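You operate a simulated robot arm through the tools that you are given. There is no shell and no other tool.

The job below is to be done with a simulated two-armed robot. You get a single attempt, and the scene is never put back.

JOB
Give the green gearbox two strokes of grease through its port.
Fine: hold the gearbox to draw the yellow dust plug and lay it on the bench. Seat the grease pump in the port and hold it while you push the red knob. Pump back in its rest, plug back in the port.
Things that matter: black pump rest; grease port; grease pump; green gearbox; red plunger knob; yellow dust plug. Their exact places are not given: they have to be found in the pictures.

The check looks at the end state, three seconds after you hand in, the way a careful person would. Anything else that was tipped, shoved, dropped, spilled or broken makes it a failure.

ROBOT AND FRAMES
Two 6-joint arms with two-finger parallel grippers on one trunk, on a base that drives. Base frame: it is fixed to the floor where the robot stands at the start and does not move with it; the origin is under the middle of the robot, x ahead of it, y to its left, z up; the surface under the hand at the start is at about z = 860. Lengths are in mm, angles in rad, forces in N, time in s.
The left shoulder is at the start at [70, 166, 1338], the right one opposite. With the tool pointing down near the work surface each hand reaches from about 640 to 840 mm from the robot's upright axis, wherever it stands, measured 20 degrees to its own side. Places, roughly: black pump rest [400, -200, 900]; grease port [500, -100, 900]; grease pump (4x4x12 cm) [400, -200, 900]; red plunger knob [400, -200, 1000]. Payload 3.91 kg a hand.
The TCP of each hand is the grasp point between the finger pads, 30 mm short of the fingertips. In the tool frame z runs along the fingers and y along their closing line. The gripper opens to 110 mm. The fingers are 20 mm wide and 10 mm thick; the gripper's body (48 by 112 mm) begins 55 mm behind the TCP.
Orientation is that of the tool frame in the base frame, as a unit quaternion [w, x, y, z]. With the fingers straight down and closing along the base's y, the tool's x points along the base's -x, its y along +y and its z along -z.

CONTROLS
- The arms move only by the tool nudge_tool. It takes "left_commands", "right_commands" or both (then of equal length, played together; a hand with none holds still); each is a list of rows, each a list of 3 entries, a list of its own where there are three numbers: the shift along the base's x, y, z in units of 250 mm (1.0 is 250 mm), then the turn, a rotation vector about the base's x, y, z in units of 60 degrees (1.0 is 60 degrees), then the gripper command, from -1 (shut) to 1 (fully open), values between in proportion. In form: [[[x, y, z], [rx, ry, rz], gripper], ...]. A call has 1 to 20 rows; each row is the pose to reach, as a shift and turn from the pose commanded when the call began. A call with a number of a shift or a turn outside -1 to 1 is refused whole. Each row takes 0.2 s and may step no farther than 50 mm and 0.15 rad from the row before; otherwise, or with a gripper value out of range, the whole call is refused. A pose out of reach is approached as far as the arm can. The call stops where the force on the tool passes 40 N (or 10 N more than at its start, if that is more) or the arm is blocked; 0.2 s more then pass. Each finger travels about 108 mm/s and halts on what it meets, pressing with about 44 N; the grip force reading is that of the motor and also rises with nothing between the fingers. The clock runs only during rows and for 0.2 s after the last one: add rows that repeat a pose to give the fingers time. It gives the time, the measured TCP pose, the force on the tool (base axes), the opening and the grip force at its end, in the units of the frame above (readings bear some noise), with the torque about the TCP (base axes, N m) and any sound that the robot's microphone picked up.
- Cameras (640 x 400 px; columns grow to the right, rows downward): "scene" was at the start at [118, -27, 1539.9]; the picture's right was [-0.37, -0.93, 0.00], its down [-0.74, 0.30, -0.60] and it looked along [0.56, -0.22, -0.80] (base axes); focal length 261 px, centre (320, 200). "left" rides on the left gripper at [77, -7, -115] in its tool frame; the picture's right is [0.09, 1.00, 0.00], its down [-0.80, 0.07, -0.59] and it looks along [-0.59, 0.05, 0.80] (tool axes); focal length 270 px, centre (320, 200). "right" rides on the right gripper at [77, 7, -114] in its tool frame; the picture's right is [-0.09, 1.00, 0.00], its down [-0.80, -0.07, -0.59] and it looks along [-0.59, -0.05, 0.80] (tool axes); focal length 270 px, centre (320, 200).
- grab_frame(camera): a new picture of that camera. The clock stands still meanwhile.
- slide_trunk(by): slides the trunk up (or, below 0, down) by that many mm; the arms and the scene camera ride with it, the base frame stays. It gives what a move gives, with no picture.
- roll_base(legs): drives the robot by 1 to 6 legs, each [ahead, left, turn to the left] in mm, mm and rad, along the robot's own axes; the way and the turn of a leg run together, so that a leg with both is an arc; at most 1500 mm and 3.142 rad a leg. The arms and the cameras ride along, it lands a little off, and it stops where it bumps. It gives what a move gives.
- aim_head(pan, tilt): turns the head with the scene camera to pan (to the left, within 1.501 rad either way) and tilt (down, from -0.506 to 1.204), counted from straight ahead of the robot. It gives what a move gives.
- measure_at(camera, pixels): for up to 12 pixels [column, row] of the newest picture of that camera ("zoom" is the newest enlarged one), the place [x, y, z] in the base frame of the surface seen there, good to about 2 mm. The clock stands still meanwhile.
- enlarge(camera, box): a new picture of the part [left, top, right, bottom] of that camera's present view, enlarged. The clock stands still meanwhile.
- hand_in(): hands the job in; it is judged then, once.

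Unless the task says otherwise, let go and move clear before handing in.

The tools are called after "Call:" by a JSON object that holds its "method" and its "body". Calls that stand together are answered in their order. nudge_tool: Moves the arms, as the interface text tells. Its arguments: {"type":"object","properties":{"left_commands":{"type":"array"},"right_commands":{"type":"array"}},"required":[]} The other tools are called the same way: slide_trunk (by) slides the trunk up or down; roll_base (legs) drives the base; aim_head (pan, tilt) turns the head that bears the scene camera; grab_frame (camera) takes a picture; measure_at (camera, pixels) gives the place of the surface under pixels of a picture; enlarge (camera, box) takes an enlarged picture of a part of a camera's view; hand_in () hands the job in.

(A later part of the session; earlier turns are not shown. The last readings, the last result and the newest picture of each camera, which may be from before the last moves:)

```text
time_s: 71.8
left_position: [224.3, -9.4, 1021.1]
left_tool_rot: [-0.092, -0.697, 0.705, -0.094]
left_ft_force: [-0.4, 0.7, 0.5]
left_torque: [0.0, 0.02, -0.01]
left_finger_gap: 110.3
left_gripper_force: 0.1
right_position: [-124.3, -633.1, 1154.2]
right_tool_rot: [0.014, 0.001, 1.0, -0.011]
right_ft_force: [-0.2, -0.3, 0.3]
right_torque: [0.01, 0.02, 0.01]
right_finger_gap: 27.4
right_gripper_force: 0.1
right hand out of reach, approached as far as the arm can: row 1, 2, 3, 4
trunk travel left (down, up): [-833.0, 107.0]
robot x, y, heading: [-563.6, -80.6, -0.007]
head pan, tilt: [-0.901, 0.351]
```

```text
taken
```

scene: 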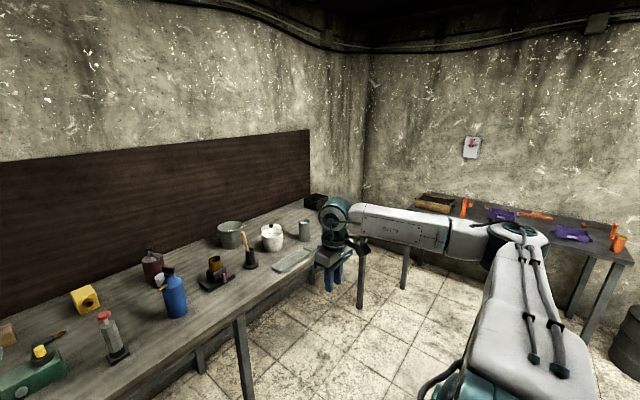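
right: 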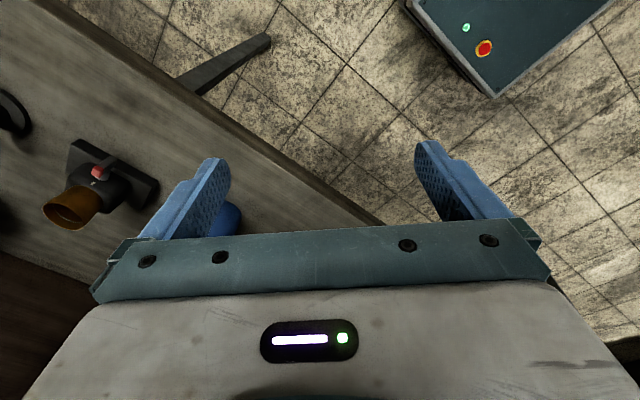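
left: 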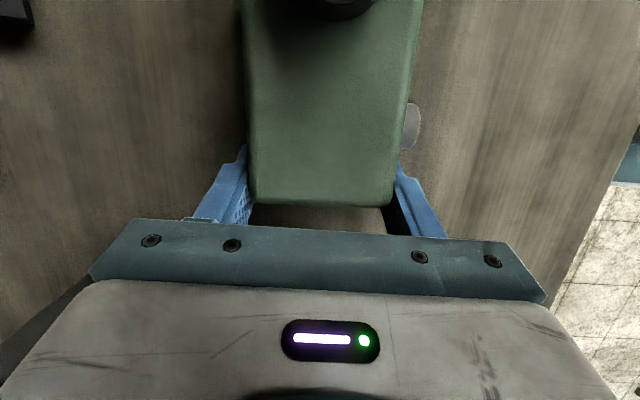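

It's stopped by the wrist: with the arm level, a straight-down tool lines up with the elbow axis. I'll lift a little and point the tool along the shoulder axis (forward-right, horizontal), which should free the circling.

Call:
{"method": "nudge_tool", "body": {"right_commands": [[[0.0, 0.0, 0.15], [0, 0, 0], -0.5], [[0, 0.03, 0.3], [0, 0, 0], -0.5], [[0, 0.05, 0.4], [0, 0, 0], -0.5]]}}

Call:
{"method": "nudge_tool", "body": {"right_commands": [[[0.1, -0.055, 0.01], [-0.062, -0.108, 0], -0.5], [[0.2, -0.11, 0.03], [-0.125, -0.217, 0], -0.5], [[0.29, -0.165, 0.07], [-0.187, -0.325, 0], -0.5], [[0.37, -0.21, 0.12], [-0.25, -0.433, 0], -0.5], [[0.44, -0.25, 0.17], [-0.312, -0.54, 0], -0.5], [[0.49, -0.28, 0.23], [-0.375, -0.65, 0], -0.5]]}}

Call:
{"method": "nudge_tool", "body": {"right_commands": [[[0.05, -0.03, 0.07], [-0.062, -0.108, 0], -0.5], [[0.1, -0.055, 0.15], [-0.125, -0.217, 0], -0.5], [[0.13, -0.075, 0.24], [-0.187, -0.325, 0], -0.5], [[0.16, -0.09, 0.34], [-0.25, -0.433, 0], -0.5], [[0.19, -0.105, 0.45], [-0.312, -0.54, 0], -0.5], [[0.2, -0.116, 0.56], [-0.375, -0.65, 0], -0.5]]}}

Call:
{"method": "grab_frame", "body": {"camera": "scene"}}

```text
time_s: 72.6
left_position: [222.0, -8.9, 1022.0]
left_tool_rot: [-0.092, -0.697, 0.705, -0.095]
left_ft_force: [0.2, -0.4, -0.2]
left_torque: [-0.01, -0.01, 0.0]
left_finger_gap: 110.1
left_gripper_force: 0.1
right_position: [-134.4, -623.9, 1246.6]
right_tool_rot: [0.016, 0.001, 1.0, -0.011]
right_ft_force: [-1.5, 0.1, -0.1]
right_torque: [-0.02, -0.03, 0.01]
right_finger_gap: 27.5
right_gripper_force: 0.1
right hand out of reach, approached as far as the arm can: row 3
trunk travel left (down, up): [-833.0, 107.0]
robot x, y, heading: [-561.7, -79.5, -0.006]
head pan, tilt: [-0.901, 0.351]
```

```text
time_s: 74.0
left_position: [224.2, -9.9, 1022.8]
left_tool_rot: [-0.092, -0.697, 0.705, -0.095]
left_ft_force: [-0.4, 0.0, 1.2]
left_torque: [0.0, -0.04, 0.03]
left_finger_gap: 110.1
left_gripper_force: 0.0
right_position: [-12.6, -691.9, 1304.1]
right_tool_rot: [0.347, 0.001, 0.916, -0.2]
right_ft_force: [0.4, 0.9, -0.3]
right_torque: [0.02, 0.01, 0.02]
right_finger_gap: 27.5
right_gripper_force: 0.0
trunk travel left (down, up): [-833.0, 107.0]
robot x, y, heading: [-561.5, -77.5, -0.012]
head pan, tilt: [-0.901, 0.351]
```

```text
time_s: 75.4
left_position: [222.8, -10.3, 1020.8]
left_tool_rot: [-0.092, -0.697, 0.705, -0.095]
left_ft_force: [-0.1, -1.0, 0.9]
left_torque: [0.0, -0.03, -0.02]
left_finger_gap: 109.8
left_gripper_force: 0.0
right_position: [37.9, -723.0, 1445.4]
right_tool_rot: [0.624, 0.002, 0.694, -0.359]
right_ft_force: [0.3, 0.3, 0.2]
right_torque: [0.0, 0.01, -0.01]
right_finger_gap: 27.5
right_gripper_force: 0.0
trunk travel left (down, up): [-833.0, 107.0]
robot x, y, heading: [-562.2, -76.8, -0.006]
head pan, tilt: [-0.901, 0.351]
```

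```text
taken
```

scene: 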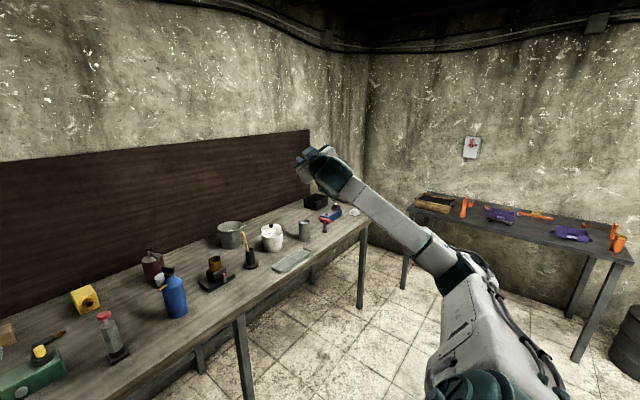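

That freed it: the tool is along the axis and the elbow is now down. I'll continue around underneath, lowering the hand and then bringing it in below the axis.

Call:
{"method": "nudge_tool", "body": {"right_commands": [[[0, 0, -0.16], [0, 0, 0], -0.5], [[0, 0, -0.32], [0, 0, 0], -0.5], [[0.02, 0.03, -0.48], [0, 0, 0], -0.5], [[0.05, 0.08, -0.64], [0, 0, 0], -0.5], [[0.08, 0.13, -0.8], [0, 0, 0], -0.5], [[0.11, 0.17, -0.96], [0, 0, 0], -0.5]]}}

Call:
{"method": "grab_frame", "body": {"camera": "scene"}}

```text
time_s: 76.8
left_position: [223.2, -10.3, 1022.1]
left_tool_rot: [-0.092, -0.697, 0.705, -0.094]
left_ft_force: [-0.4, -0.7, -0.5]
left_torque: [-0.01, 0.01, 0.03]
left_finger_gap: 110.1
left_gripper_force: 0.1
right_position: [91.1, -742.3, 1331.9]
right_tool_rot: [0.609, -0.028, 0.726, -0.318]
right_ft_force: [-0.4, -0.7, 0.2]
right_torque: [0.03, 0.0, 0.0]
right_finger_gap: 27.3
right_gripper_force: 0.0
right hand out of reach, approached as far as the arm can: row 1, 2, 3, 4, 5, 6
trunk travel left (down, up): [-833.0, 107.0]
robot x, y, heading: [-563.7, -76.2, -0.011]
head pan, tilt: [-0.901, 0.351]
```

```text
taken
```

scene: 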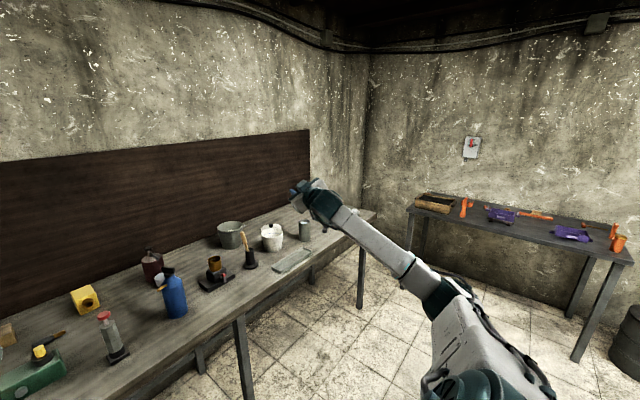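

It's limited again, probably the tool roll running out as the shoulder turns. I'll roll the tool about its own axis in the same sense and see whether that frees it.

Call:
{"method": "nudge_tool", "body": {"right_commands": [[[0, 0, 0], [0.11, -0.063, 0], -0.5], [[0, 0, 0], [0.22, -0.126, 0], -0.5], [[0, 0, 0], [0.33, -0.19, 0], -0.5], [[0, 0, 0], [0.44, -0.25, 0], -0.5], [[0, 0, 0], [0.55, -0.315, 0], -0.5], [[0, 0, 0], [0.66, -0.38, 0], -0.5]]}}

Call:
{"method": "nudge_tool", "body": {"right_commands": [[[0, 0, -0.16], [0, 0, 0], -0.5], [[0, 0, -0.32], [0, 0, 0], -0.5]]}}

Call:
{"method": "grab_frame", "body": {"camera": "scene"}}

```text
time_s: 78.2
left_position: [223.3, -9.8, 1020.8]
left_tool_rot: [-0.093, -0.697, 0.705, -0.095]
left_ft_force: [0.4, 0.3, -0.5]
left_torque: [0.03, 0.03, 0.0]
left_finger_gap: 110.0
left_gripper_force: 0.0
right_position: [102.1, -748.4, 1345.1]
right_tool_rot: [0.707, 0.24, 0.664, -0.049]
right_ft_force: [-0.5, 0.2, -0.4]
right_torque: [0.01, -0.01, 0.0]
right_finger_gap: 27.7
right_gripper_force: 0.0
right hand out of reach, approached as far as the arm can: row 3, 4, 5, 6
trunk travel left (down, up): [-833.0, 107.0]
robot x, y, heading: [-564.0, -80.9, -0.011]
head pan, tilt: [-0.901, 0.351]
```

```text
time_s: 78.8
left_position: [224.1, -10.5, 1020.3]
left_tool_rot: [-0.092, -0.697, 0.705, -0.094]
left_ft_force: [0.4, 0.3, -0.7]
left_torque: [0.02, 0.03, 0.01]
left_finger_gap: 110.1
left_gripper_force: 0.2
right_position: [123.8, -774.8, 1285.7]
right_tool_rot: [0.703, 0.235, 0.67, -0.044]
right_ft_force: [0.4, -0.2, 0.0]
right_torque: [0.01, -0.01, 0.01]
right_finger_gap: 27.5
right_gripper_force: 0.0
right hand out of reach, approached as far as the arm can: row 1, 2
trunk travel left (down, up): [-833.0, 107.0]
robot x, y, heading: [-561.4, -76.4, -0.009]
head pan, tilt: [-0.901, 0.351]
```

```text
taken
```

scene: 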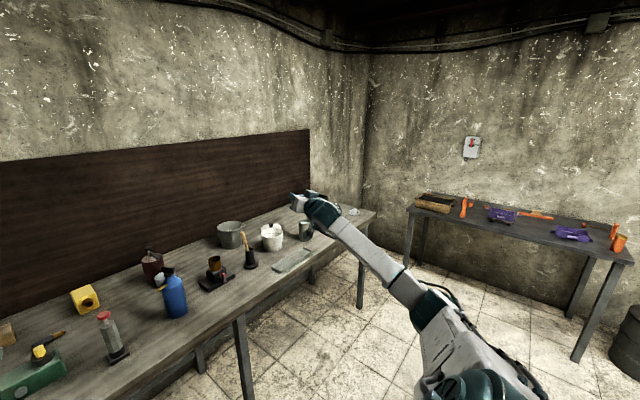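

The arm is nearly straight now, pointing out at about −40°. I'll measure the links to see the true bend.

Call:
{"method": "measure_at", "body": {"camera": "scene", "pixels": [[455, 385], [490, 380], [460, 355], [440, 335], [425, 305], [445, 290], [405, 285], [385, 262], [360, 235], [340, 220], [325, 212], [302, 203]]}}

Call:
{"method": "enlarge", "body": {"camera": "scene", "box": [270, 170, 590, 400]}}

```text
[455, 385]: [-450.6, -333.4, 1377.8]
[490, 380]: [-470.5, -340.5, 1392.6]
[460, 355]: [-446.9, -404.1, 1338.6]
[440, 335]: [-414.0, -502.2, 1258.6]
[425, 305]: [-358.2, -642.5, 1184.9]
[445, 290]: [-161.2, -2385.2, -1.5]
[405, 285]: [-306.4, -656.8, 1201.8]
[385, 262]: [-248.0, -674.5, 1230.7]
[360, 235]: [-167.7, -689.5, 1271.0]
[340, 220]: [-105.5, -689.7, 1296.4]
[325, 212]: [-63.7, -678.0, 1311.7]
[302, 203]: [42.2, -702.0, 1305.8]
```

```text
1.74 times, centred on (430, 285) of scene
```

zoom: 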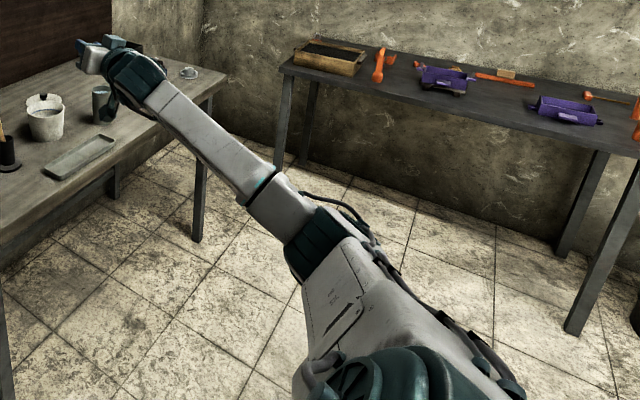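

The elbow is now out and low, and the forearm points forward and up: the posture I want, only not yet turned fully inward. I'll pitch the tool downward 45° about the wrist, the natural direction for this posture, and see if it frees up.

Call:
{"method": "nudge_tool", "body": {"right_commands": [[[-0.02, 0.01, -0.09], [0.05, 0.115, 0], -0.5], [[-0.05, 0.02, -0.19], [0.1, 0.23, 0], -0.5], [[-0.09, 0.035, -0.29], [0.15, 0.345, 0], -0.5], [[-0.13, 0.055, -0.39], [0.2, 0.46, 0], -0.5], [[-0.17, 0.07, -0.48], [0.25, 0.575, 0], -0.5], [[-0.22, 0.09, -0.56], [0.29, 0.69, 0], -0.5]]}}

Call:
{"method": "grab_frame", "body": {"camera": "scene"}}

```text
time_s: 80.2
left_position: [222.3, -9.7, 1021.3]
left_tool_rot: [-0.092, -0.697, 0.705, -0.095]
left_ft_force: [0.5, -0.6, 0.2]
left_torque: [0.02, -0.01, -0.02]
left_finger_gap: 110.0
left_gripper_force: 0.1
right_position: [68.9, -751.4, 1149.4]
right_tool_rot: [0.389, 0.309, 0.867, -0.038]
right_ft_force: [-0.1, 0.3, -0.2]
right_torque: [0.0, 0.03, -0.02]
right_finger_gap: 27.6
right_gripper_force: 0.0
trunk travel left (down, up): [-833.0, 107.0]
robot x, y, heading: [-558.8, -76.7, -0.009]
head pan, tilt: [-0.901, 0.351]
```

```text
taken
```

scene: 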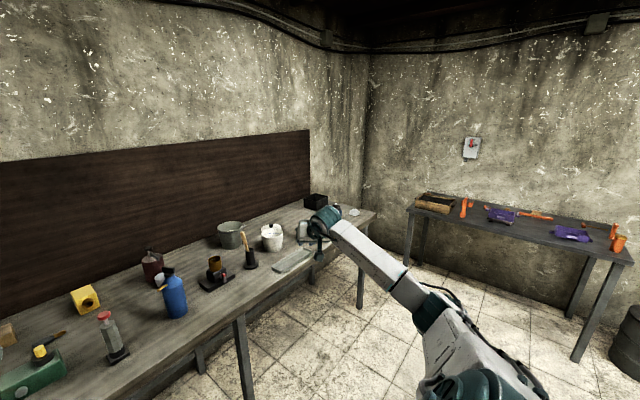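

No warnings this time. I'll continue lowering and moving inward in small steps.

Call:
{"method": "nudge_tool", "body": {"right_commands": [[[0, 0.04, -0.16], [0, 0, 0], -0.5], [[0, 0.1, -0.32], [0, 0, 0], -0.5], [[0.02, 0.2, -0.45], [0, 0, 0], -0.5], [[0.05, 0.35, -0.55], [0, 0, 0], -0.5], [[0.08, 0.5, -0.6], [0, 0, 0], -0.5]]}}

Call:
{"method": "grab_frame", "body": {"camera": "scene"}}

```text
time_s: 81.4
left_position: [223.0, -9.0, 1021.2]
left_tool_rot: [-0.092, -0.697, 0.705, -0.096]
left_ft_force: [0.2, 0.5, 0.1]
left_torque: [-0.02, 0.0, -0.01]
left_finger_gap: 110.0
left_gripper_force: 0.1
right_position: [87.3, -621.3, 999.5]
right_tool_rot: [0.39, 0.309, 0.866, -0.039]
right_ft_force: [-0.4, -0.6, 0.0]
right_torque: [-0.01, 0.0, -0.04]
right_finger_gap: 27.7
right_gripper_force: 0.1
trunk travel left (down, up): [-833.0, 107.0]
robot x, y, heading: [-560.6, -77.7, -0.009]
head pan, tilt: [-0.901, 0.351]
```

```text
taken
```

scene: 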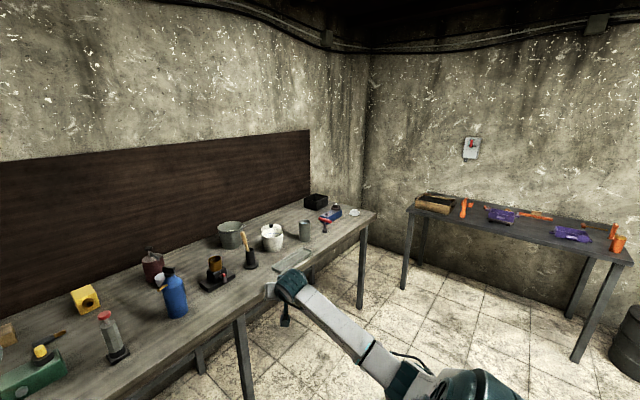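

It's following cleanly with the elbow low. I'll keep moving inward.

Call:
{"method": "nudge_tool", "body": {"right_commands": [[[0.03, 0.17, 0], [0, 0, 0], -0.5], [[0.06, 0.34, 0.0], [0, 0, 0], -0.5], [[0.09, 0.51, 0], [0, 0, 0], -0.5], [[0.12, 0.68, 0.0], [0, 0, 0], -0.5], [[0.15, 0.85, 0.0], [0, 0, 0], -0.5], [[0.18, 1.0, 0.0], [0, 0, 0], -0.5]]}}

Call:
{"method": "aim_head", "body": {"pan": -0.4, "tilt": 0.6}}

Call:
{"method": "grab_frame", "body": {"camera": "scene"}}

```text
time_s: 82.8
left_position: [222.3, -9.8, 1022.5]
left_tool_rot: [-0.092, -0.696, 0.705, -0.094]
left_ft_force: [-0.8, 0.2, 0.2]
left_torque: [-0.01, 0.01, 0.0]
left_finger_gap: 109.9
left_gripper_force: 0.0
right_position: [76.7, -536.6, 1032.3]
right_tool_rot: [0.376, 0.295, 0.879, 0.006]
right_ft_force: [-1.2, -0.8, 0.7]
right_torque: [0.0, 0.01, -0.01]
right_finger_gap: 27.6
right_gripper_force: 0.1
right hand out of reach, approached as far as the arm can: row 1, 2, 3, 4, 5, 6
trunk travel left (down, up): [-833.0, 107.0]
robot x, y, heading: [-560.7, -77.8, -0.007]
head pan, tilt: [-0.901, 0.351]
```

```text
time_s: 83.7
left_position: [223.5, -10.0, 1023.0]
left_tool_rot: [-0.093, -0.696, 0.705, -0.094]
left_ft_force: [0.3, 0.3, -0.4]
left_torque: [0.01, -0.01, 0.02]
left_finger_gap: 110.2
left_gripper_force: 0.1
right_position: [77.2, -536.0, 1033.6]
right_tool_rot: [0.376, 0.294, 0.879, 0.006]
right_ft_force: [0.3, -0.7, -0.3]
right_torque: [0.0, 0.04, -0.02]
right_finger_gap: 27.4
right_gripper_force: 0.0
trunk travel left (down, up): [-833.0, 107.0]
robot x, y, heading: [-560.7, -76.8, -0.004]
head pan, tilt: [-0.4, 0.6]
```

```text
taken
```

scene: 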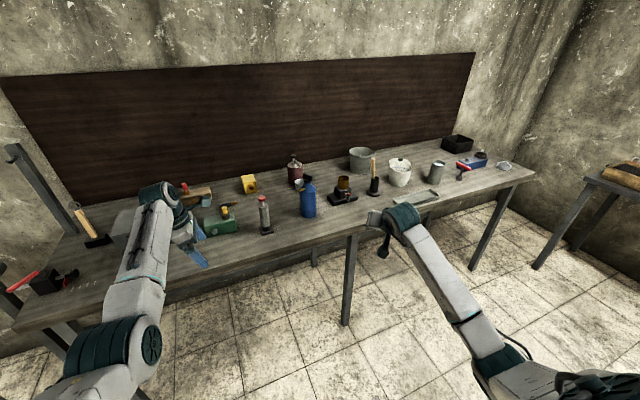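

It now mirrors the left arm's posture but stalls going further in, and the residual shows that the tool wants to yaw inward. I'll yaw the tool +40° about z in place and try again.

Call:
{"method": "nudge_tool", "body": {"right_commands": [[[0.0, 0.03, 0], [0, 0, 0.12], -0.5], [[0.0, 0.06, 0.0], [0, 0, 0.24], -0.5], [[0.0, 0.09, 0], [0, 0, 0.36], -0.5], [[0.0, 0.12, 0.0], [0, 0, 0.48], -0.5], [[0.0, 0.15, 0.0], [0, 0, 0.6], -0.5], [[0.0, 0.2, 0.0], [0, 0, 0.7], -0.5]]}}

Call:
{"method": "nudge_tool", "body": {"right_commands": [[[0.03, 0.12, 0], [0, 0, 0], -0.5], [[0.06, 0.24, 0.0], [0, 0, 0], -0.5], [[0.1, 0.36, 0], [0, 0, 0], -0.5]]}}

Call:
{"method": "grab_frame", "body": {"camera": "scene"}}

```text
time_s: 85.1
left_position: [222.9, -8.2, 1023.0]
left_tool_rot: [-0.092, -0.697, 0.705, -0.096]
left_ft_force: [-0.7, -0.3, 0.4]
left_torque: [0.02, -0.01, -0.05]
left_finger_gap: 110.2
left_gripper_force: 0.1
right_position: [53.1, -472.3, 1052.4]
right_tool_rot: [0.349, -0.035, 0.926, 0.14]
right_ft_force: [-0.9, 0.0, 0.0]
right_torque: [-0.01, -0.02, -0.02]
right_finger_gap: 27.5
right_gripper_force: 0.0
right hand out of reach, approached as far as the arm can: row 6
trunk travel left (down, up): [-833.0, 107.0]
robot x, y, heading: [-562.2, -76.7, -0.004]
head pan, tilt: [-0.4, 0.6]
```

```text
time_s: 85.9
left_position: [223.3, -9.4, 1022.6]
left_tool_rot: [-0.093, -0.697, 0.704, -0.095]
left_ft_force: [0.3, -0.1, -0.2]
left_torque: [0.0, -0.03, 0.02]
left_finger_gap: 109.8
left_gripper_force: 0.0
right_position: [69.3, -383.7, 1058.8]
right_tool_rot: [0.349, -0.035, 0.926, 0.14]
right_ft_force: [0.2, 1.9, 0.2]
right_torque: [-0.01, 0.0, 0.01]
right_finger_gap: 27.3
right_gripper_force: 0.0
right hand out of reach, approached as far as the arm can: row 2, 3
trunk travel left (down, up): [-833.0, 107.0]
robot x, y, heading: [-560.9, -78.9, -0.006]
head pan, tilt: [-0.4, 0.6]
```

```text
taken
```

scene: 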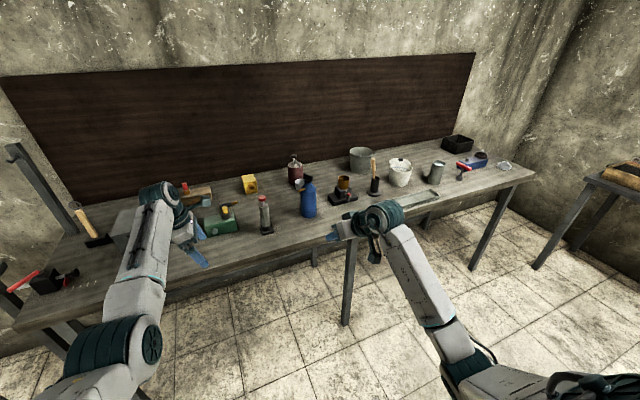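

Excellent: the right hand has come past the old wall and is at (69,−384,1059) with its tool pitched forward, the right attitude for holding the pump. I'll level the finger line by rolling back ~20° and move inward and up.

Call:
{"method": "nudge_tool", "body": {"right_commands": [[[0.0, 0.1, 0.06], [-0.07, -0.03, 0.08], -0.5], [[0.0, 0.22, 0.12], [-0.14, -0.06, 0.16], -0.5], [[0.0, 0.34, 0.18], [-0.209, -0.093, 0.236], -0.5], [[0.04, 0.48, 0.2], [-0.209, -0.093, 0.236], -0.5], [[0.08, 0.62, 0.2], [-0.209, -0.093, 0.236], -0.5]]}}

Call:
{"method": "grab_frame", "body": {"camera": "scene"}}

```text
time_s: 87.1
left_position: [222.0, -11.4, 1022.3]
left_tool_rot: [-0.091, -0.697, 0.705, -0.095]
left_ft_force: [0.4, 0.0, 0.6]
left_torque: [-0.01, 0.0, 0.01]
left_finger_gap: 110.1
left_gripper_force: 0.0
right_position: [-38.7, -360.5, 1173.3]
right_tool_rot: [0.367, -0.197, 0.905, 0.08]
right_ft_force: [-0.2, 0.4, -0.7]
right_torque: [0.0, -0.01, -0.01]
right_finger_gap: 27.5
right_gripper_force: 0.2
right hand out of reach, approached as far as the arm can: row 1, 2, 3, 4, 5
trunk travel left (down, up): [-833.0, 107.0]
robot x, y, heading: [-562.5, -74.2, -0.007]
head pan, tilt: [-0.4, 0.6]
```

```text
taken
```

scene: 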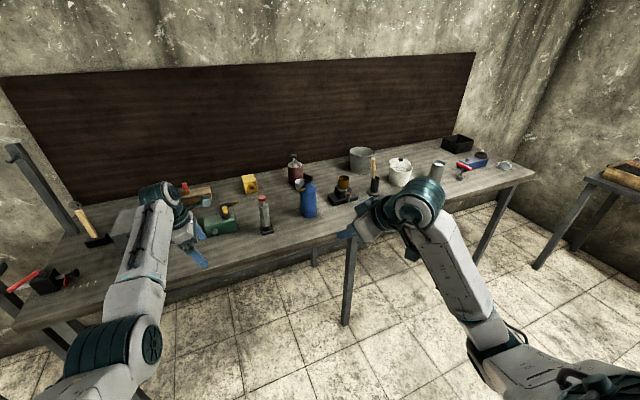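

It pulled back instead, to (−39,−360,1173). I'll measure the arm links again in this view.

Call:
{"method": "measure_at", "body": {"camera": "scene", "pixels": [[585, 385], [540, 385], [510, 360], [490, 345], [480, 310], [460, 280], [440, 240], [425, 205], [400, 215], [375, 220], [590, 365], [410, 250]]}}

Call:
{"method": "enlarge", "body": {"camera": "scene", "box": [320, 170, 640, 400]}}

```text
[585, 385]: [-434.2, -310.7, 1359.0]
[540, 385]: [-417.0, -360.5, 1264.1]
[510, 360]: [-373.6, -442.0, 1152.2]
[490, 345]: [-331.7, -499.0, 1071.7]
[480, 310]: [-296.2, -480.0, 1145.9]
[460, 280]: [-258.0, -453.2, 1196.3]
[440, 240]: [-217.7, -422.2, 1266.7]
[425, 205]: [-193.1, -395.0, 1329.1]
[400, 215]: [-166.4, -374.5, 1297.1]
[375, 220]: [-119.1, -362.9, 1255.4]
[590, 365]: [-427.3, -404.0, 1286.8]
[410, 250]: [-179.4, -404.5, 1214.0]
```

```text
1.74 times, centred on (480, 285) of scene
```

zoom: 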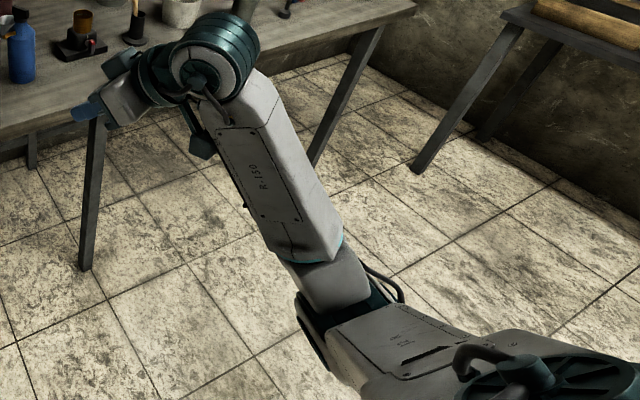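

The forearm now rises steeply because the hand is too high and too close. I'll go lower and farther forward, which should unfold the elbow.

Call:
{"method": "nudge_tool", "body": {"right_commands": [[[0.08, 0.0, -0.12], [0, 0, 0], -0.5], [[0.16, 0.0, -0.24], [0, 0, 0], -0.5], [[0.24, 0.02, -0.36], [0, 0, 0], -0.5], [[0.34, 0.04, -0.48], [0, 0, 0], -0.5], [[0.46, 0.08, -0.58], [0, 0, 0], -0.5], [[0.6, 0.14, -0.64], [0, 0, 0], -0.5], [[0.75, 0.2, -0.68], [0, 0, 0], -0.5]]}}

Call:
{"method": "grab_frame", "body": {"camera": "scene"}}

```text
time_s: 88.7
left_position: [222.6, -9.5, 1020.7]
left_tool_rot: [-0.093, -0.697, 0.705, -0.095]
left_ft_force: [0.0, -0.2, -0.1]
left_torque: [0.01, 0.02, 0.02]
left_finger_gap: 110.0
left_gripper_force: 0.0
right_position: [-51.9, -386.7, 1125.5]
right_tool_rot: [0.367, -0.196, 0.906, 0.079]
right_ft_force: [0.1, -0.3, 0.7]
right_torque: [-0.02, -0.02, 0.01]
right_finger_gap: 27.5
right_gripper_force: 0.1
right hand out of reach, approached as far as the arm can: row 1, 2, 3, 4, 5, 6, 7
trunk travel left (down, up): [-833.0, 107.0]
robot x, y, heading: [-564.1, -75.7, -0.007]
head pan, tilt: [-0.4, 0.6]
```

```text
taken
```

scene: 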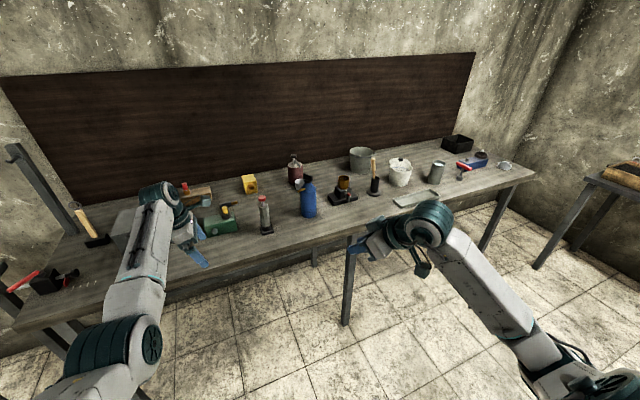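

Since the roll-back it has been stuck, so that roll is the culprit. I'll restore it (+20° about the tool axis) and go forward and low again.

Call:
{"method": "nudge_tool", "body": {"right_commands": [[[0.0, 0.0, 0], [0.07, 0.03, -0.08], -0.5], [[0.0, 0.0, 0], [0.14, 0.06, -0.16], -0.5], [[0.0, 0, 0], [0.209, 0.093, -0.236], -0.5]]}}

Call:
{"method": "nudge_tool", "body": {"right_commands": [[[0.08, 0.0, -0.05], [0, 0, 0], -0.5], [[0.16, 0.0, -0.1], [0, 0, 0], -0.5], [[0.24, 0.0, -0.15], [0, 0, 0], -0.5], [[0.34, 0.0, -0.2], [0, 0, 0], -0.5], [[0.46, 0.0, -0.25], [0, 0, 0], -0.5]]}}

Call:
{"method": "grab_frame", "body": {"camera": "scene"}}

```text
time_s: 89.5
left_position: [224.1, -10.8, 1022.6]
left_tool_rot: [-0.092, -0.697, 0.705, -0.095]
left_ft_force: [-0.6, 0.1, 0.0]
left_torque: [-0.02, -0.01, -0.04]
left_finger_gap: 109.9
left_gripper_force: 0.0
right_position: [-55.9, -389.2, 1126.2]
right_tool_rot: [0.347, -0.04, 0.926, 0.142]
right_ft_force: [-0.1, 0.1, 0.4]
right_torque: [-0.02, -0.02, 0.01]
right_finger_gap: 27.5
right_gripper_force: 0.1
trunk travel left (down, up): [-833.0, 107.0]
robot x, y, heading: [-558.0, -78.8, -0.01]
head pan, tilt: [-0.4, 0.6]
```

```text
time_s: 90.7
left_position: [224.4, -9.5, 1019.5]
left_tool_rot: [-0.092, -0.697, 0.705, -0.094]
left_ft_force: [-0.1, 0.3, 0.7]
left_torque: [-0.05, 0.02, 0.01]
left_finger_gap: 110.1
left_gripper_force: 0.2
right_position: [58.6, -388.7, 1063.7]
right_tool_rot: [0.348, -0.04, 0.926, 0.14]
right_ft_force: [1.0, -0.1, -0.6]
right_torque: [0.0, 0.02, 0.02]
right_finger_gap: 27.6
right_gripper_force: 0.1
trunk travel left (down, up): [-833.0, 107.0]
robot x, y, heading: [-561.3, -77.1, -0.01]
head pan, tilt: [-0.4, 0.6]
```

```text
taken
```

scene: 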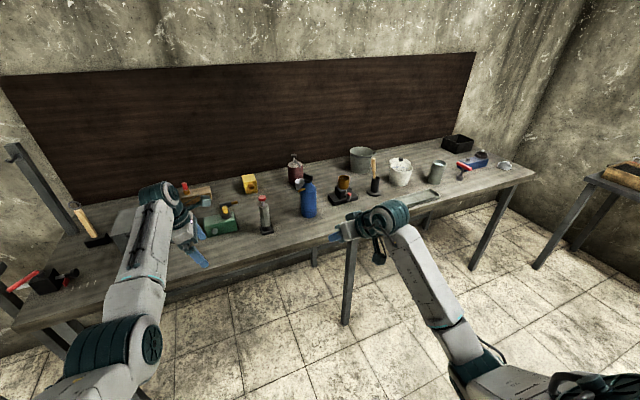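

Rolling the other way is what hits a limit; with the roll restored it moves freely again. I'll go on to the working area in front of the robot (robot frame ~(700,−160)) with this orientation.

Call:
{"method": "nudge_tool", "body": {"right_commands": [[[0.08, 0.08, -0.05], [0, 0, 0], -0.5], [[0.16, 0.18, -0.1], [0, 0, 0], -0.5], [[0.24, 0.3, -0.14], [0, 0, 0], -0.5], [[0.32, 0.42, -0.17], [0, 0, 0], -0.5], [[0.4, 0.54, -0.2], [0, 0, 0], -0.5], [[0.48, 0.64, -0.2], [0, 0, 0], -0.5]]}}

Call:
{"method": "grab_frame", "body": {"camera": "scene"}}

```text
time_s: 92.1
left_position: [224.1, -9.9, 1020.6]
left_tool_rot: [-0.092, -0.697, 0.705, -0.095]
left_ft_force: [0.4, 0.6, 0.2]
left_torque: [-0.01, 0.0, 0.01]
left_finger_gap: 110.0
left_gripper_force: 0.0
right_position: [153.2, -262.9, 1058.5]
right_tool_rot: [0.337, 0.024, 0.927, 0.162]
right_ft_force: [-0.3, 0.1, -0.5]
right_torque: [0.04, -0.03, 0.04]
right_finger_gap: 27.4
right_gripper_force: 0.0
right hand out of reach, approached as far as the arm can: row 1, 2, 3, 4, 5, 6
trunk travel left (down, up): [-833.0, 107.0]
robot x, y, heading: [-563.3, -77.8, -0.007]
head pan, tilt: [-0.4, 0.6]
```

```text
taken
```

scene: 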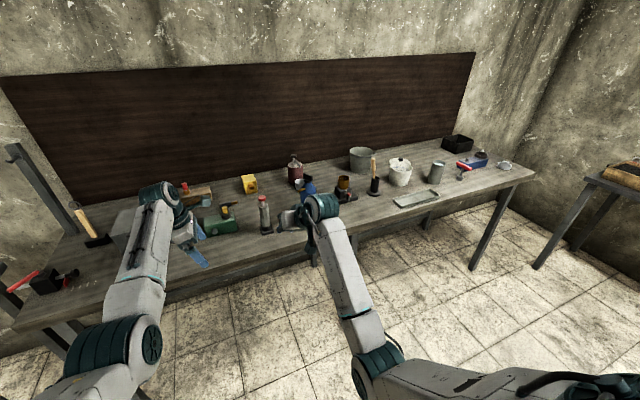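

It's at (153,−263,1058), in the working area, with the roll still pressed against its limit. I'll test rolling the tool positively, 76° at a time, toward a camera-on-top attitude that also levels the finger line.

Call:
{"method": "nudge_tool", "body": {"right_commands": [[[0, 0, 0], [0.081, 0.036, -0.092], -0.5], [[0, 0, 0], [0.161, 0.072, -0.184], -0.5], [[0, 0, 0], [0.242, 0.109, -0.275], -0.5], [[0, 0, 0], [0.323, 0.145, -0.367], -0.5], [[0, 0, 0], [0.403, 0.181, -0.459], -0.5], [[0, 0, 0], [0.484, 0.217, -0.551], -0.5], [[0, 0, 0], [0.565, 0.253, -0.643], -0.5], [[0, 0, 0], [0.645, 0.29, -0.734], -0.5], [[0, 0, 0], [0.726, 0.326, -0.826], -0.5], [[0, 0, 0], [0.807, 0.362, -0.918], -0.5]]}}

Call:
{"method": "grab_frame", "body": {"camera": "scene"}}

```text
time_s: 94.3
left_position: [224.5, -9.9, 1021.6]
left_tool_rot: [-0.092, -0.697, 0.705, -0.095]
left_ft_force: [0.2, -0.2, 0.0]
left_torque: [0.01, 0.02, 0.0]
left_finger_gap: 110.0
left_gripper_force: 0.2
right_position: [153.3, -265.4, 1059.7]
right_tool_rot: [0.165, 0.593, 0.713, 0.337]
right_ft_force: [0.1, 0.4, 0.0]
right_torque: [-0.01, -0.03, 0.02]
right_finger_gap: 27.4
right_gripper_force: 0.1
trunk travel left (down, up): [-833.0, 107.0]
robot x, y, heading: [-559.9, -78.6, -0.008]
head pan, tilt: [-0.4, 0.6]
```

```text
taken
```

scene: 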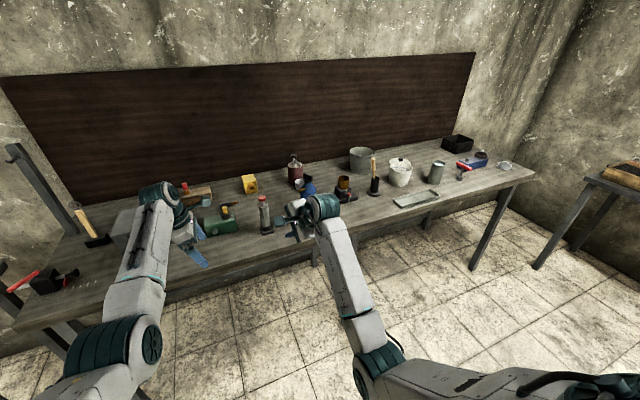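

The 76° roll went without warnings. I'll do the second half to put the camera on top with the finger line level.

Call:
{"method": "nudge_tool", "body": {"right_commands": [[[0, 0, 0], [0.081, 0.036, -0.092], -0.5], [[0, 0, 0], [0.161, 0.072, -0.184], -0.5], [[0, 0, 0], [0.242, 0.109, -0.275], -0.5], [[0, 0, 0], [0.323, 0.145, -0.367], -0.5], [[0, 0, 0], [0.403, 0.181, -0.459], -0.5], [[0, 0, 0], [0.484, 0.217, -0.551], -0.5], [[0, 0, 0], [0.565, 0.253, -0.643], -0.5], [[0, 0, 0], [0.645, 0.29, -0.734], -0.5], [[0, 0, 0], [0.726, 0.326, -0.826], -0.5], [[0, 0, 0], [0.807, 0.362, -0.918], -0.5]]}}

Call:
{"method": "grab_frame", "body": {"camera": "scene"}}

Call:
{"method": "grab_frame", "body": {"camera": "right"}}

```text
time_s: 96.5
left_position: [223.2, -10.5, 1021.9]
left_tool_rot: [-0.092, -0.697, 0.705, -0.095]
left_ft_force: [-0.6, -0.1, 0.0]
left_torque: [-0.04, -0.01, -0.02]
left_finger_gap: 109.7
left_gripper_force: 0.1
right_position: [153.0, -265.0, 1060.2]
right_tool_rot: [-0.078, 0.907, 0.192, 0.365]
right_ft_force: [-0.8, 0.1, 0.1]
right_torque: [0.0, -0.01, -0.04]
right_finger_gap: 27.5
right_gripper_force: 0.1
trunk travel left (down, up): [-833.0, 107.0]
robot x, y, heading: [-559.9, -78.9, -0.011]
head pan, tilt: [-0.4, 0.6]
```

```text
taken
```

scene: 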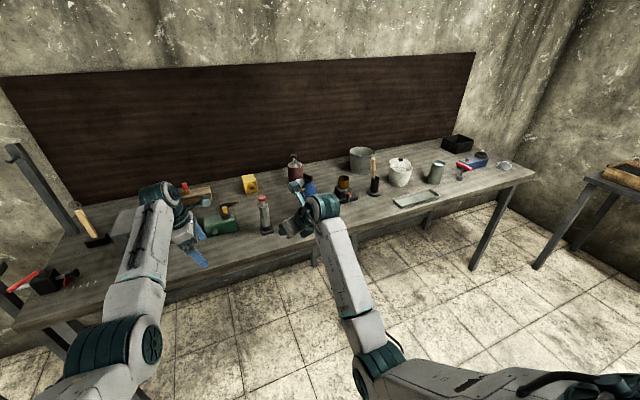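

```text
taken
```

right: 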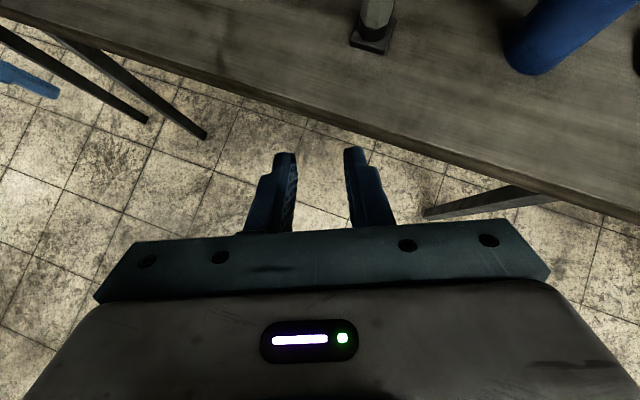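

Both halves went through. The camera is now on top, the fingers point forward-down, and the finger line is level. Before driving in, I'll pull the right hand back and outward so it won't meet the pump.

Call:
{"method": "nudge_tool", "body": {"right_commands": [[[-0.1, -0.12, 0.03], [0, 0, 0], -0.5], [[-0.2, -0.24, 0.06], [0, 0, 0], -0.5], [[-0.3, -0.36, 0.09], [0, 0, 0], -0.5], [[-0.38, -0.48, 0.12], [0, 0, 0], -0.5]]}}

Call:
{"method": "roll_base", "body": {"legs": [[240, 0, 0]]}}

Call:
{"method": "aim_head", "body": {"pan": -0.1, "tilt": 0.75}}

Call:
{"method": "grab_frame", "body": {"camera": "scene"}}

```text
time_s: 97.5
left_position: [222.2, -11.7, 1023.0]
left_tool_rot: [-0.091, -0.697, 0.705, -0.095]
left_ft_force: [0.1, -0.6, 0.2]
left_torque: [0.02, -0.04, -0.01]
left_finger_gap: 110.1
left_gripper_force: 0.0
right_position: [56.4, -388.1, 1088.9]
right_tool_rot: [-0.079, 0.907, 0.193, 0.367]
right_ft_force: [0.5, -0.5, -1.0]
right_torque: [-0.03, -0.05, 0.01]
right_finger_gap: 27.4
right_gripper_force: 0.1
trunk travel left (down, up): [-833.0, 107.0]
robot x, y, heading: [-562.1, -82.3, -0.004]
head pan, tilt: [-0.4, 0.6]
```

```text
time_s: 99.3
left_position: [462.3, -15.8, 1021.9]
left_tool_rot: [-0.092, -0.696, 0.706, -0.095]
left_ft_force: [-0.6, -0.9, 0.9]
left_torque: [0.02, 0.0, 0.03]
left_finger_gap: 110.1
left_gripper_force: 0.0
right_position: [297.3, -390.1, 1089.6]
right_tool_rot: [-0.077, 0.907, 0.192, 0.367]
right_ft_force: [-1.0, 0.4, -0.2]
right_torque: [0.01, -0.03, -0.02]
right_finger_gap: 27.5
right_gripper_force: 0.0
trunk travel left (down, up): [-833.0, 107.0]
robot x, y, heading: [-321.3, -77.2, -0.015]
head pan, tilt: [-0.4, 0.6]
```

```text
time_s: 100.1
left_position: [465.6, -15.3, 1021.9]
left_tool_rot: [-0.093, -0.696, 0.706, -0.095]
left_ft_force: [-1.0, -0.1, -1.0]
left_torque: [0.01, 0.02, 0.01]
left_finger_gap: 110.0
left_gripper_force: 0.0
right_position: [299.2, -389.2, 1088.1]
right_tool_rot: [-0.077, 0.908, 0.191, 0.366]
right_ft_force: [1.1, 0.3, -0.3]
right_torque: [-0.04, 0.0, -0.01]
right_finger_gap: 27.5
right_gripper_force: 0.1
trunk travel left (down, up): [-833.0, 107.0]
robot x, y, heading: [-321.0, -76.6, -0.014]
head pan, tilt: [-0.099, 0.75]
```

```text
taken
```

scene: 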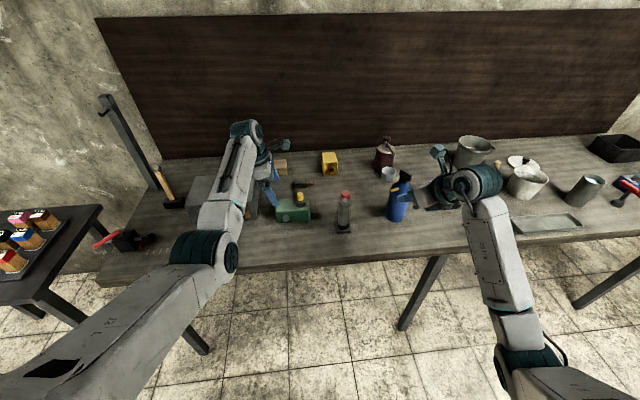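

Both arms now mirror each other and the base is at (−321,−77). I'll grip the gearbox again with the left hand, at a slightly larger tilt (20°), in steps, and look first.

Call:
{"method": "nudge_tool", "body": {"left_commands": [[[0.02, 0.01, -0.1], [-0.04, 0, 0], 1], [[0.046, 0.02, -0.2], [-0.083, 0, 0], 1], [[0.046, 0.02, -0.34], [-0.083, 0, 0], 1], [[0.046, 0.02, -0.34], [-0.083, 0, 0], 1]]}}

Call:
{"method": "grab_frame", "body": {"camera": "left"}}

```text
time_s: 101.1
left_position: [474.1, -9.1, 939.2]
left_tool_rot: [-0.122, -0.691, 0.701, -0.126]
left_ft_force: [0.8, -0.8, 0.7]
left_torque: [0.03, 0.02, -0.01]
left_finger_gap: 110.0
left_gripper_force: 0.1
right_position: [299.0, -388.7, 1090.2]
right_tool_rot: [-0.077, 0.907, 0.192, 0.367]
right_ft_force: [-0.2, 0.4, -0.6]
right_torque: [-0.01, 0.0, -0.01]
right_finger_gap: 27.4
right_gripper_force: 0.1
trunk travel left (down, up): [-833.0, 107.0]
robot x, y, heading: [-321.5, -81.1, -0.01]
head pan, tilt: [-0.099, 0.75]
```

```text
taken
```

left: 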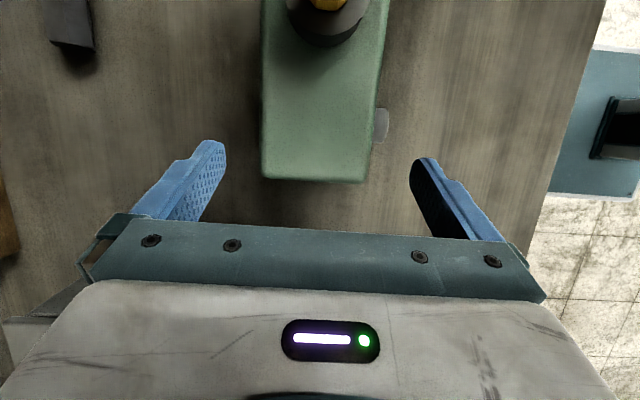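

The box is centred between the fingers and undisturbed. I'll lower to z≈898 and close.

Call:
{"method": "nudge_tool", "body": {"left_commands": [[[0.008, -0.004, -0.08], [0, 0, 0], 1], [[0.012, -0.008, -0.163], [0, 0, 0], 1], [[0.012, -0.008, -0.163], [0, 0, 0], 0.5], [[0.012, -0.008, -0.163], [0, 0, 0], 0.25], [[0.012, -0.008, -0.163], [0, 0, 0], 0.25]]}}

Call:
{"method": "grab_frame", "body": {"camera": "left"}}

```text
time_s: 102.3
left_position: [469.6, -8.0, 899.9]
left_tool_rot: [-0.123, -0.691, 0.701, -0.126]
left_ft_force: [1.7, 0.0, 0.0]
left_torque: [0.0, -0.04, 0.04]
left_finger_gap: 69.5
left_gripper_force: 1.2
left hand out of reach, approached as far as the arm can: row 2, 3, 4, 5
right_position: [299.5, -389.8, 1088.7]
right_tool_rot: [-0.077, 0.907, 0.192, 0.366]
right_ft_force: [-0.1, 0.1, 0.1]
right_torque: [0.0, 0.01, -0.02]
right_finger_gap: 27.5
right_gripper_force: 0.0
trunk travel left (down, up): [-833.0, 107.0]
robot x, y, heading: [-318.0, -84.5, -0.015]
head pan, tilt: [-0.099, 0.75]
```

```text
taken
```

left: 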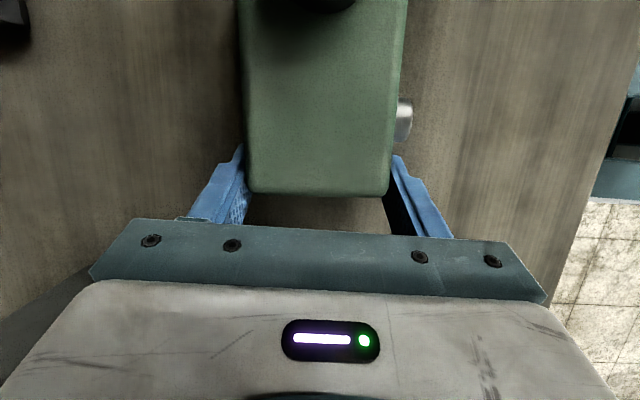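

The left arm is at full reach here (x 469.6 instead of 477). I'll open, lift, and drive 30 mm closer before gripping.

Call:
{"method": "nudge_tool", "body": {"left_commands": [[[0, 0, 0], [0, 0, 0], 0.6], [[0, 0, 0], [0, 0, 0], 1], [[0, 0, 0.1], [0, 0, 0], 1], [[0, 0, 0.25], [0, 0, 0], 1], [[0, 0, 0.4], [0, 0, 0], 1]]}}

Call:
{"method": "roll_base", "body": {"legs": [[32, 0, 0.01]]}}

Call:
{"method": "grab_frame", "body": {"camera": "left"}}

```text
time_s: 103.5
left_position: [467.9, -9.4, 1002.0]
left_tool_rot: [-0.123, -0.691, 0.701, -0.125]
left_ft_force: [0.4, 0.2, -0.2]
left_torque: [0.0, 0.01, -0.01]
left_finger_gap: 110.1
left_gripper_force: 0.0
right_position: [299.0, -389.2, 1089.9]
right_tool_rot: [-0.077, 0.907, 0.192, 0.367]
right_ft_force: [-0.6, -0.2, -0.3]
right_torque: [-0.01, 0.0, -0.03]
right_finger_gap: 27.4
right_gripper_force: 0.0
trunk travel left (down, up): [-833.0, 107.0]
robot x, y, heading: [-321.9, -78.8, -0.009]
head pan, tilt: [-0.099, 0.75]
```

```text
time_s: 104.3
left_position: [494.2, -2.1, 1006.0]
left_tool_rot: [-0.12, -0.694, 0.698, -0.128]
left_ft_force: [-0.2, 0.7, -0.4]
left_torque: [0.0, -0.07, 0.07]
left_finger_gap: 110.0
left_gripper_force: 0.1
right_position: [325.9, -383.5, 1092.4]
right_tool_rot: [-0.078, 0.905, 0.196, 0.368]
right_ft_force: [-0.8, -1.4, 0.5]
right_torque: [0.02, -0.06, -0.01]
right_finger_gap: 27.6
right_gripper_force: 0.1
trunk travel left (down, up): [-833.0, 107.0]
robot x, y, heading: [-290.3, -78.5, -0.002]
head pan, tilt: [-0.099, 0.75]
```

```text
taken
```

left: 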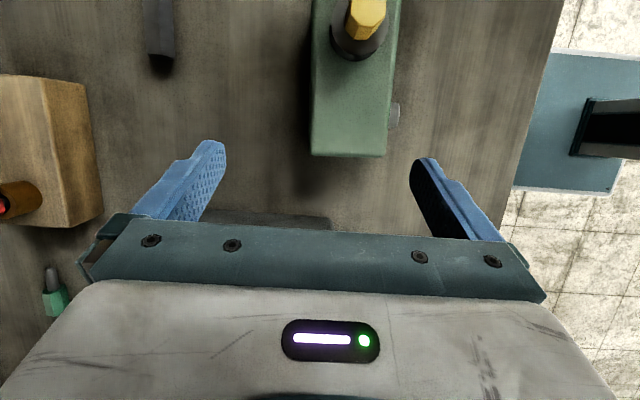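

The base is at x −290 now and the left hand at (495,−2,1006). I'll re-measure the gearbox and plug in this view before descending.

Call:
{"method": "measure_at", "body": {"camera": "left", "pixels": [[366, 18], [315, 120], [315, 150], [385, 152], [383, 100], [396, 105], [396, 128], [350, 90], [348, 153], [360, 40]]}}

```text
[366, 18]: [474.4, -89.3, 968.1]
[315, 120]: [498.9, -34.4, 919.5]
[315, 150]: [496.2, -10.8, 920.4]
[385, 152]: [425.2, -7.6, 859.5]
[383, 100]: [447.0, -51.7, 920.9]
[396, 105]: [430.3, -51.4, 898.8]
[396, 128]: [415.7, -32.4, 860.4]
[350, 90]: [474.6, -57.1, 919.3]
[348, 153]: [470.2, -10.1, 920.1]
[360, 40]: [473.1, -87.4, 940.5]
```

The gearbox reads about 3 mm nearer than before, so I'll centre at x≈474.5. I'll descend to z≈940 and look.

Call:
{"method": "nudge_tool", "body": {"left_commands": [[[-0.04, -0.014, -0.1], [0, 0, 0], 1], [[-0.08, -0.028, -0.2], [0, 0, 0], 1], [[-0.08, -0.028, -0.27], [0, 0, 0], 1], [[-0.08, -0.028, -0.27], [0, 0, 0], 1]]}}

Call:
{"method": "grab_frame", "body": {"camera": "left"}}

```text
time_s: 105.3
left_position: [480.0, -9.3, 935.3]
left_tool_rot: [-0.122, -0.694, 0.698, -0.126]
left_ft_force: [-0.1, -0.4, -0.1]
left_torque: [0.03, 0.02, 0.0]
left_finger_gap: 110.0
left_gripper_force: 0.2
right_position: [333.0, -383.4, 1088.1]
right_tool_rot: [-0.08, 0.906, 0.197, 0.366]
right_ft_force: [-0.5, 0.0, -0.8]
right_torque: [-0.02, -0.02, -0.01]
right_finger_gap: 27.6
right_gripper_force: 0.1
trunk travel left (down, up): [-833.0, 107.0]
robot x, y, heading: [-287.5, -81.6, 0.003]
head pan, tilt: [-0.099, 0.75]
```

```text
taken
```

left: 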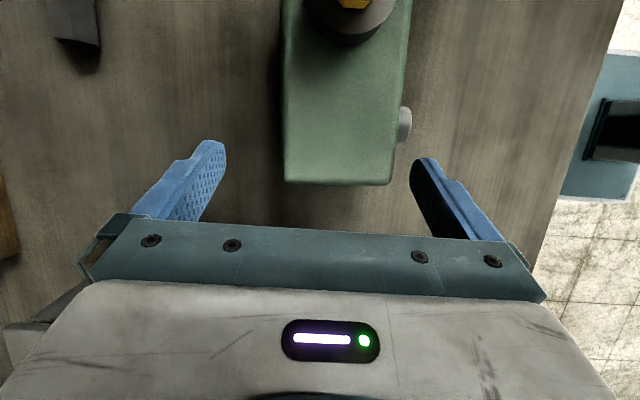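

The box now sits about 10 mm toward the front relative to the fingers (columns 284–392 against a finger centre near 316). I'll shift x −10 mm, lower, and close partway.

Call:
{"method": "nudge_tool", "body": {"left_commands": [[[-0.04, 0, 0], [0, 0, 0], 1], [[-0.04, -0.002, -0.08], [0, 0, 0], 1], [[-0.04, -0.004, -0.15], [0, 0, 0], 1], [[-0.04, -0.004, -0.15], [0, 0, 0], 0.5], [[-0.04, -0.004, -0.15], [0, 0, 0], 0.32], [[-0.04, -0.004, -0.15], [0, 0, 0], 0.32]]}}

Call:
{"method": "grab_frame", "body": {"camera": "left"}}

```text
time_s: 106.8
left_position: [469.7, -10.6, 895.6]
left_tool_rot: [-0.122, -0.694, 0.698, -0.126]
left_ft_force: [0.3, 0.1, -0.8]
left_torque: [0.0, 0.03, 0.0]
left_finger_gap: 72.8
left_gripper_force: 0.0
right_position: [331.6, -382.6, 1089.3]
right_tool_rot: [-0.079, 0.906, 0.196, 0.366]
right_ft_force: [-0.2, 0.4, 0.5]
right_torque: [0.02, 0.01, 0.02]
right_finger_gap: 27.2
right_gripper_force: 0.1
trunk travel left (down, up): [-833.0, 107.0]
robot x, y, heading: [-287.7, -81.5, 0.0]
head pan, tilt: [-0.099, 0.75]
```

```text
taken
```

left: 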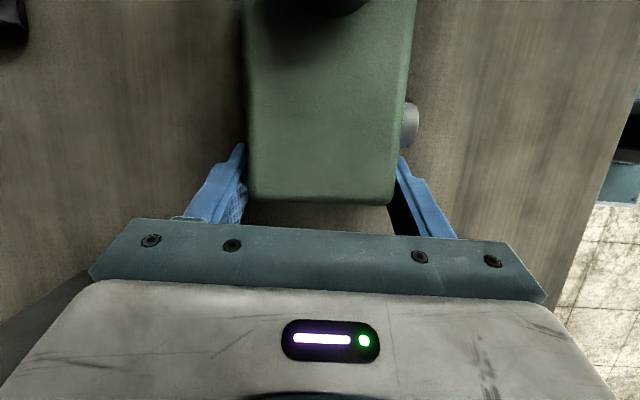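

There's no contact yet at 72.8 mm and the box is centred. I'll close.

Call:
{"method": "nudge_tool", "body": {"left_commands": [[[0, 0, 0], [0, 0, 0], 0.15], [[0, 0, 0], [0, 0, 0], 0.0], [[0, 0, 0], [0, 0, 0], -0.2], [[0, 0, 0], [0, 0, 0], -0.2]]}}

Call:
{"method": "grab_frame", "body": {"camera": "left"}}

Call:
{"method": "enlarge", "body": {"camera": "scene", "box": [240, 140, 480, 290]}}

```text
time_s: 107.8
left_position: [471.6, -10.3, 895.4]
left_tool_rot: [-0.122, -0.695, 0.698, -0.126]
left_ft_force: [0.2, -0.6, -0.1]
left_torque: [-0.01, 0.03, 0.31]
left_finger_gap: 65.4
left_gripper_force: 43.8
right_position: [332.6, -383.1, 1088.3]
right_tool_rot: [-0.08, 0.906, 0.197, 0.366]
right_ft_force: [-1.1, -0.6, 0.4]
right_torque: [0.01, -0.01, 0.0]
right_finger_gap: 27.2
right_gripper_force: 0.0
trunk travel left (down, up): [-833.0, 107.0]
robot x, y, heading: [-289.3, -83.7, -0.0]
head pan, tilt: [-0.099, 0.75]
```

```text
taken
```

left: 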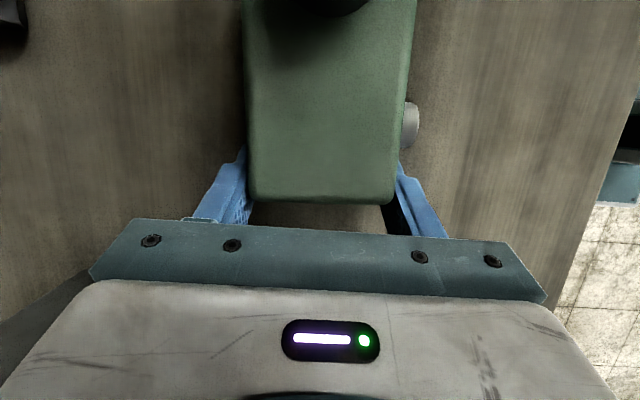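

```text
2.67 times, centred on (360, 215) of scene
```

zoom: 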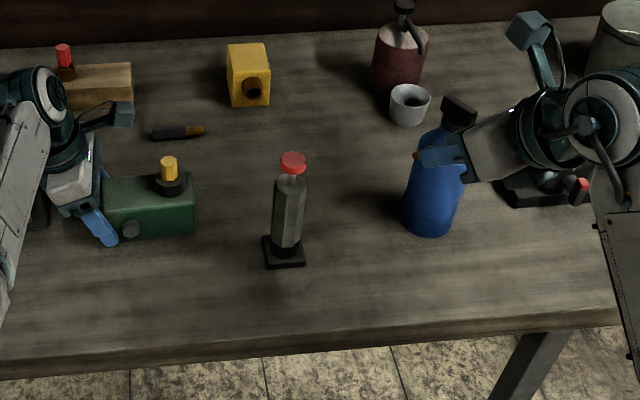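

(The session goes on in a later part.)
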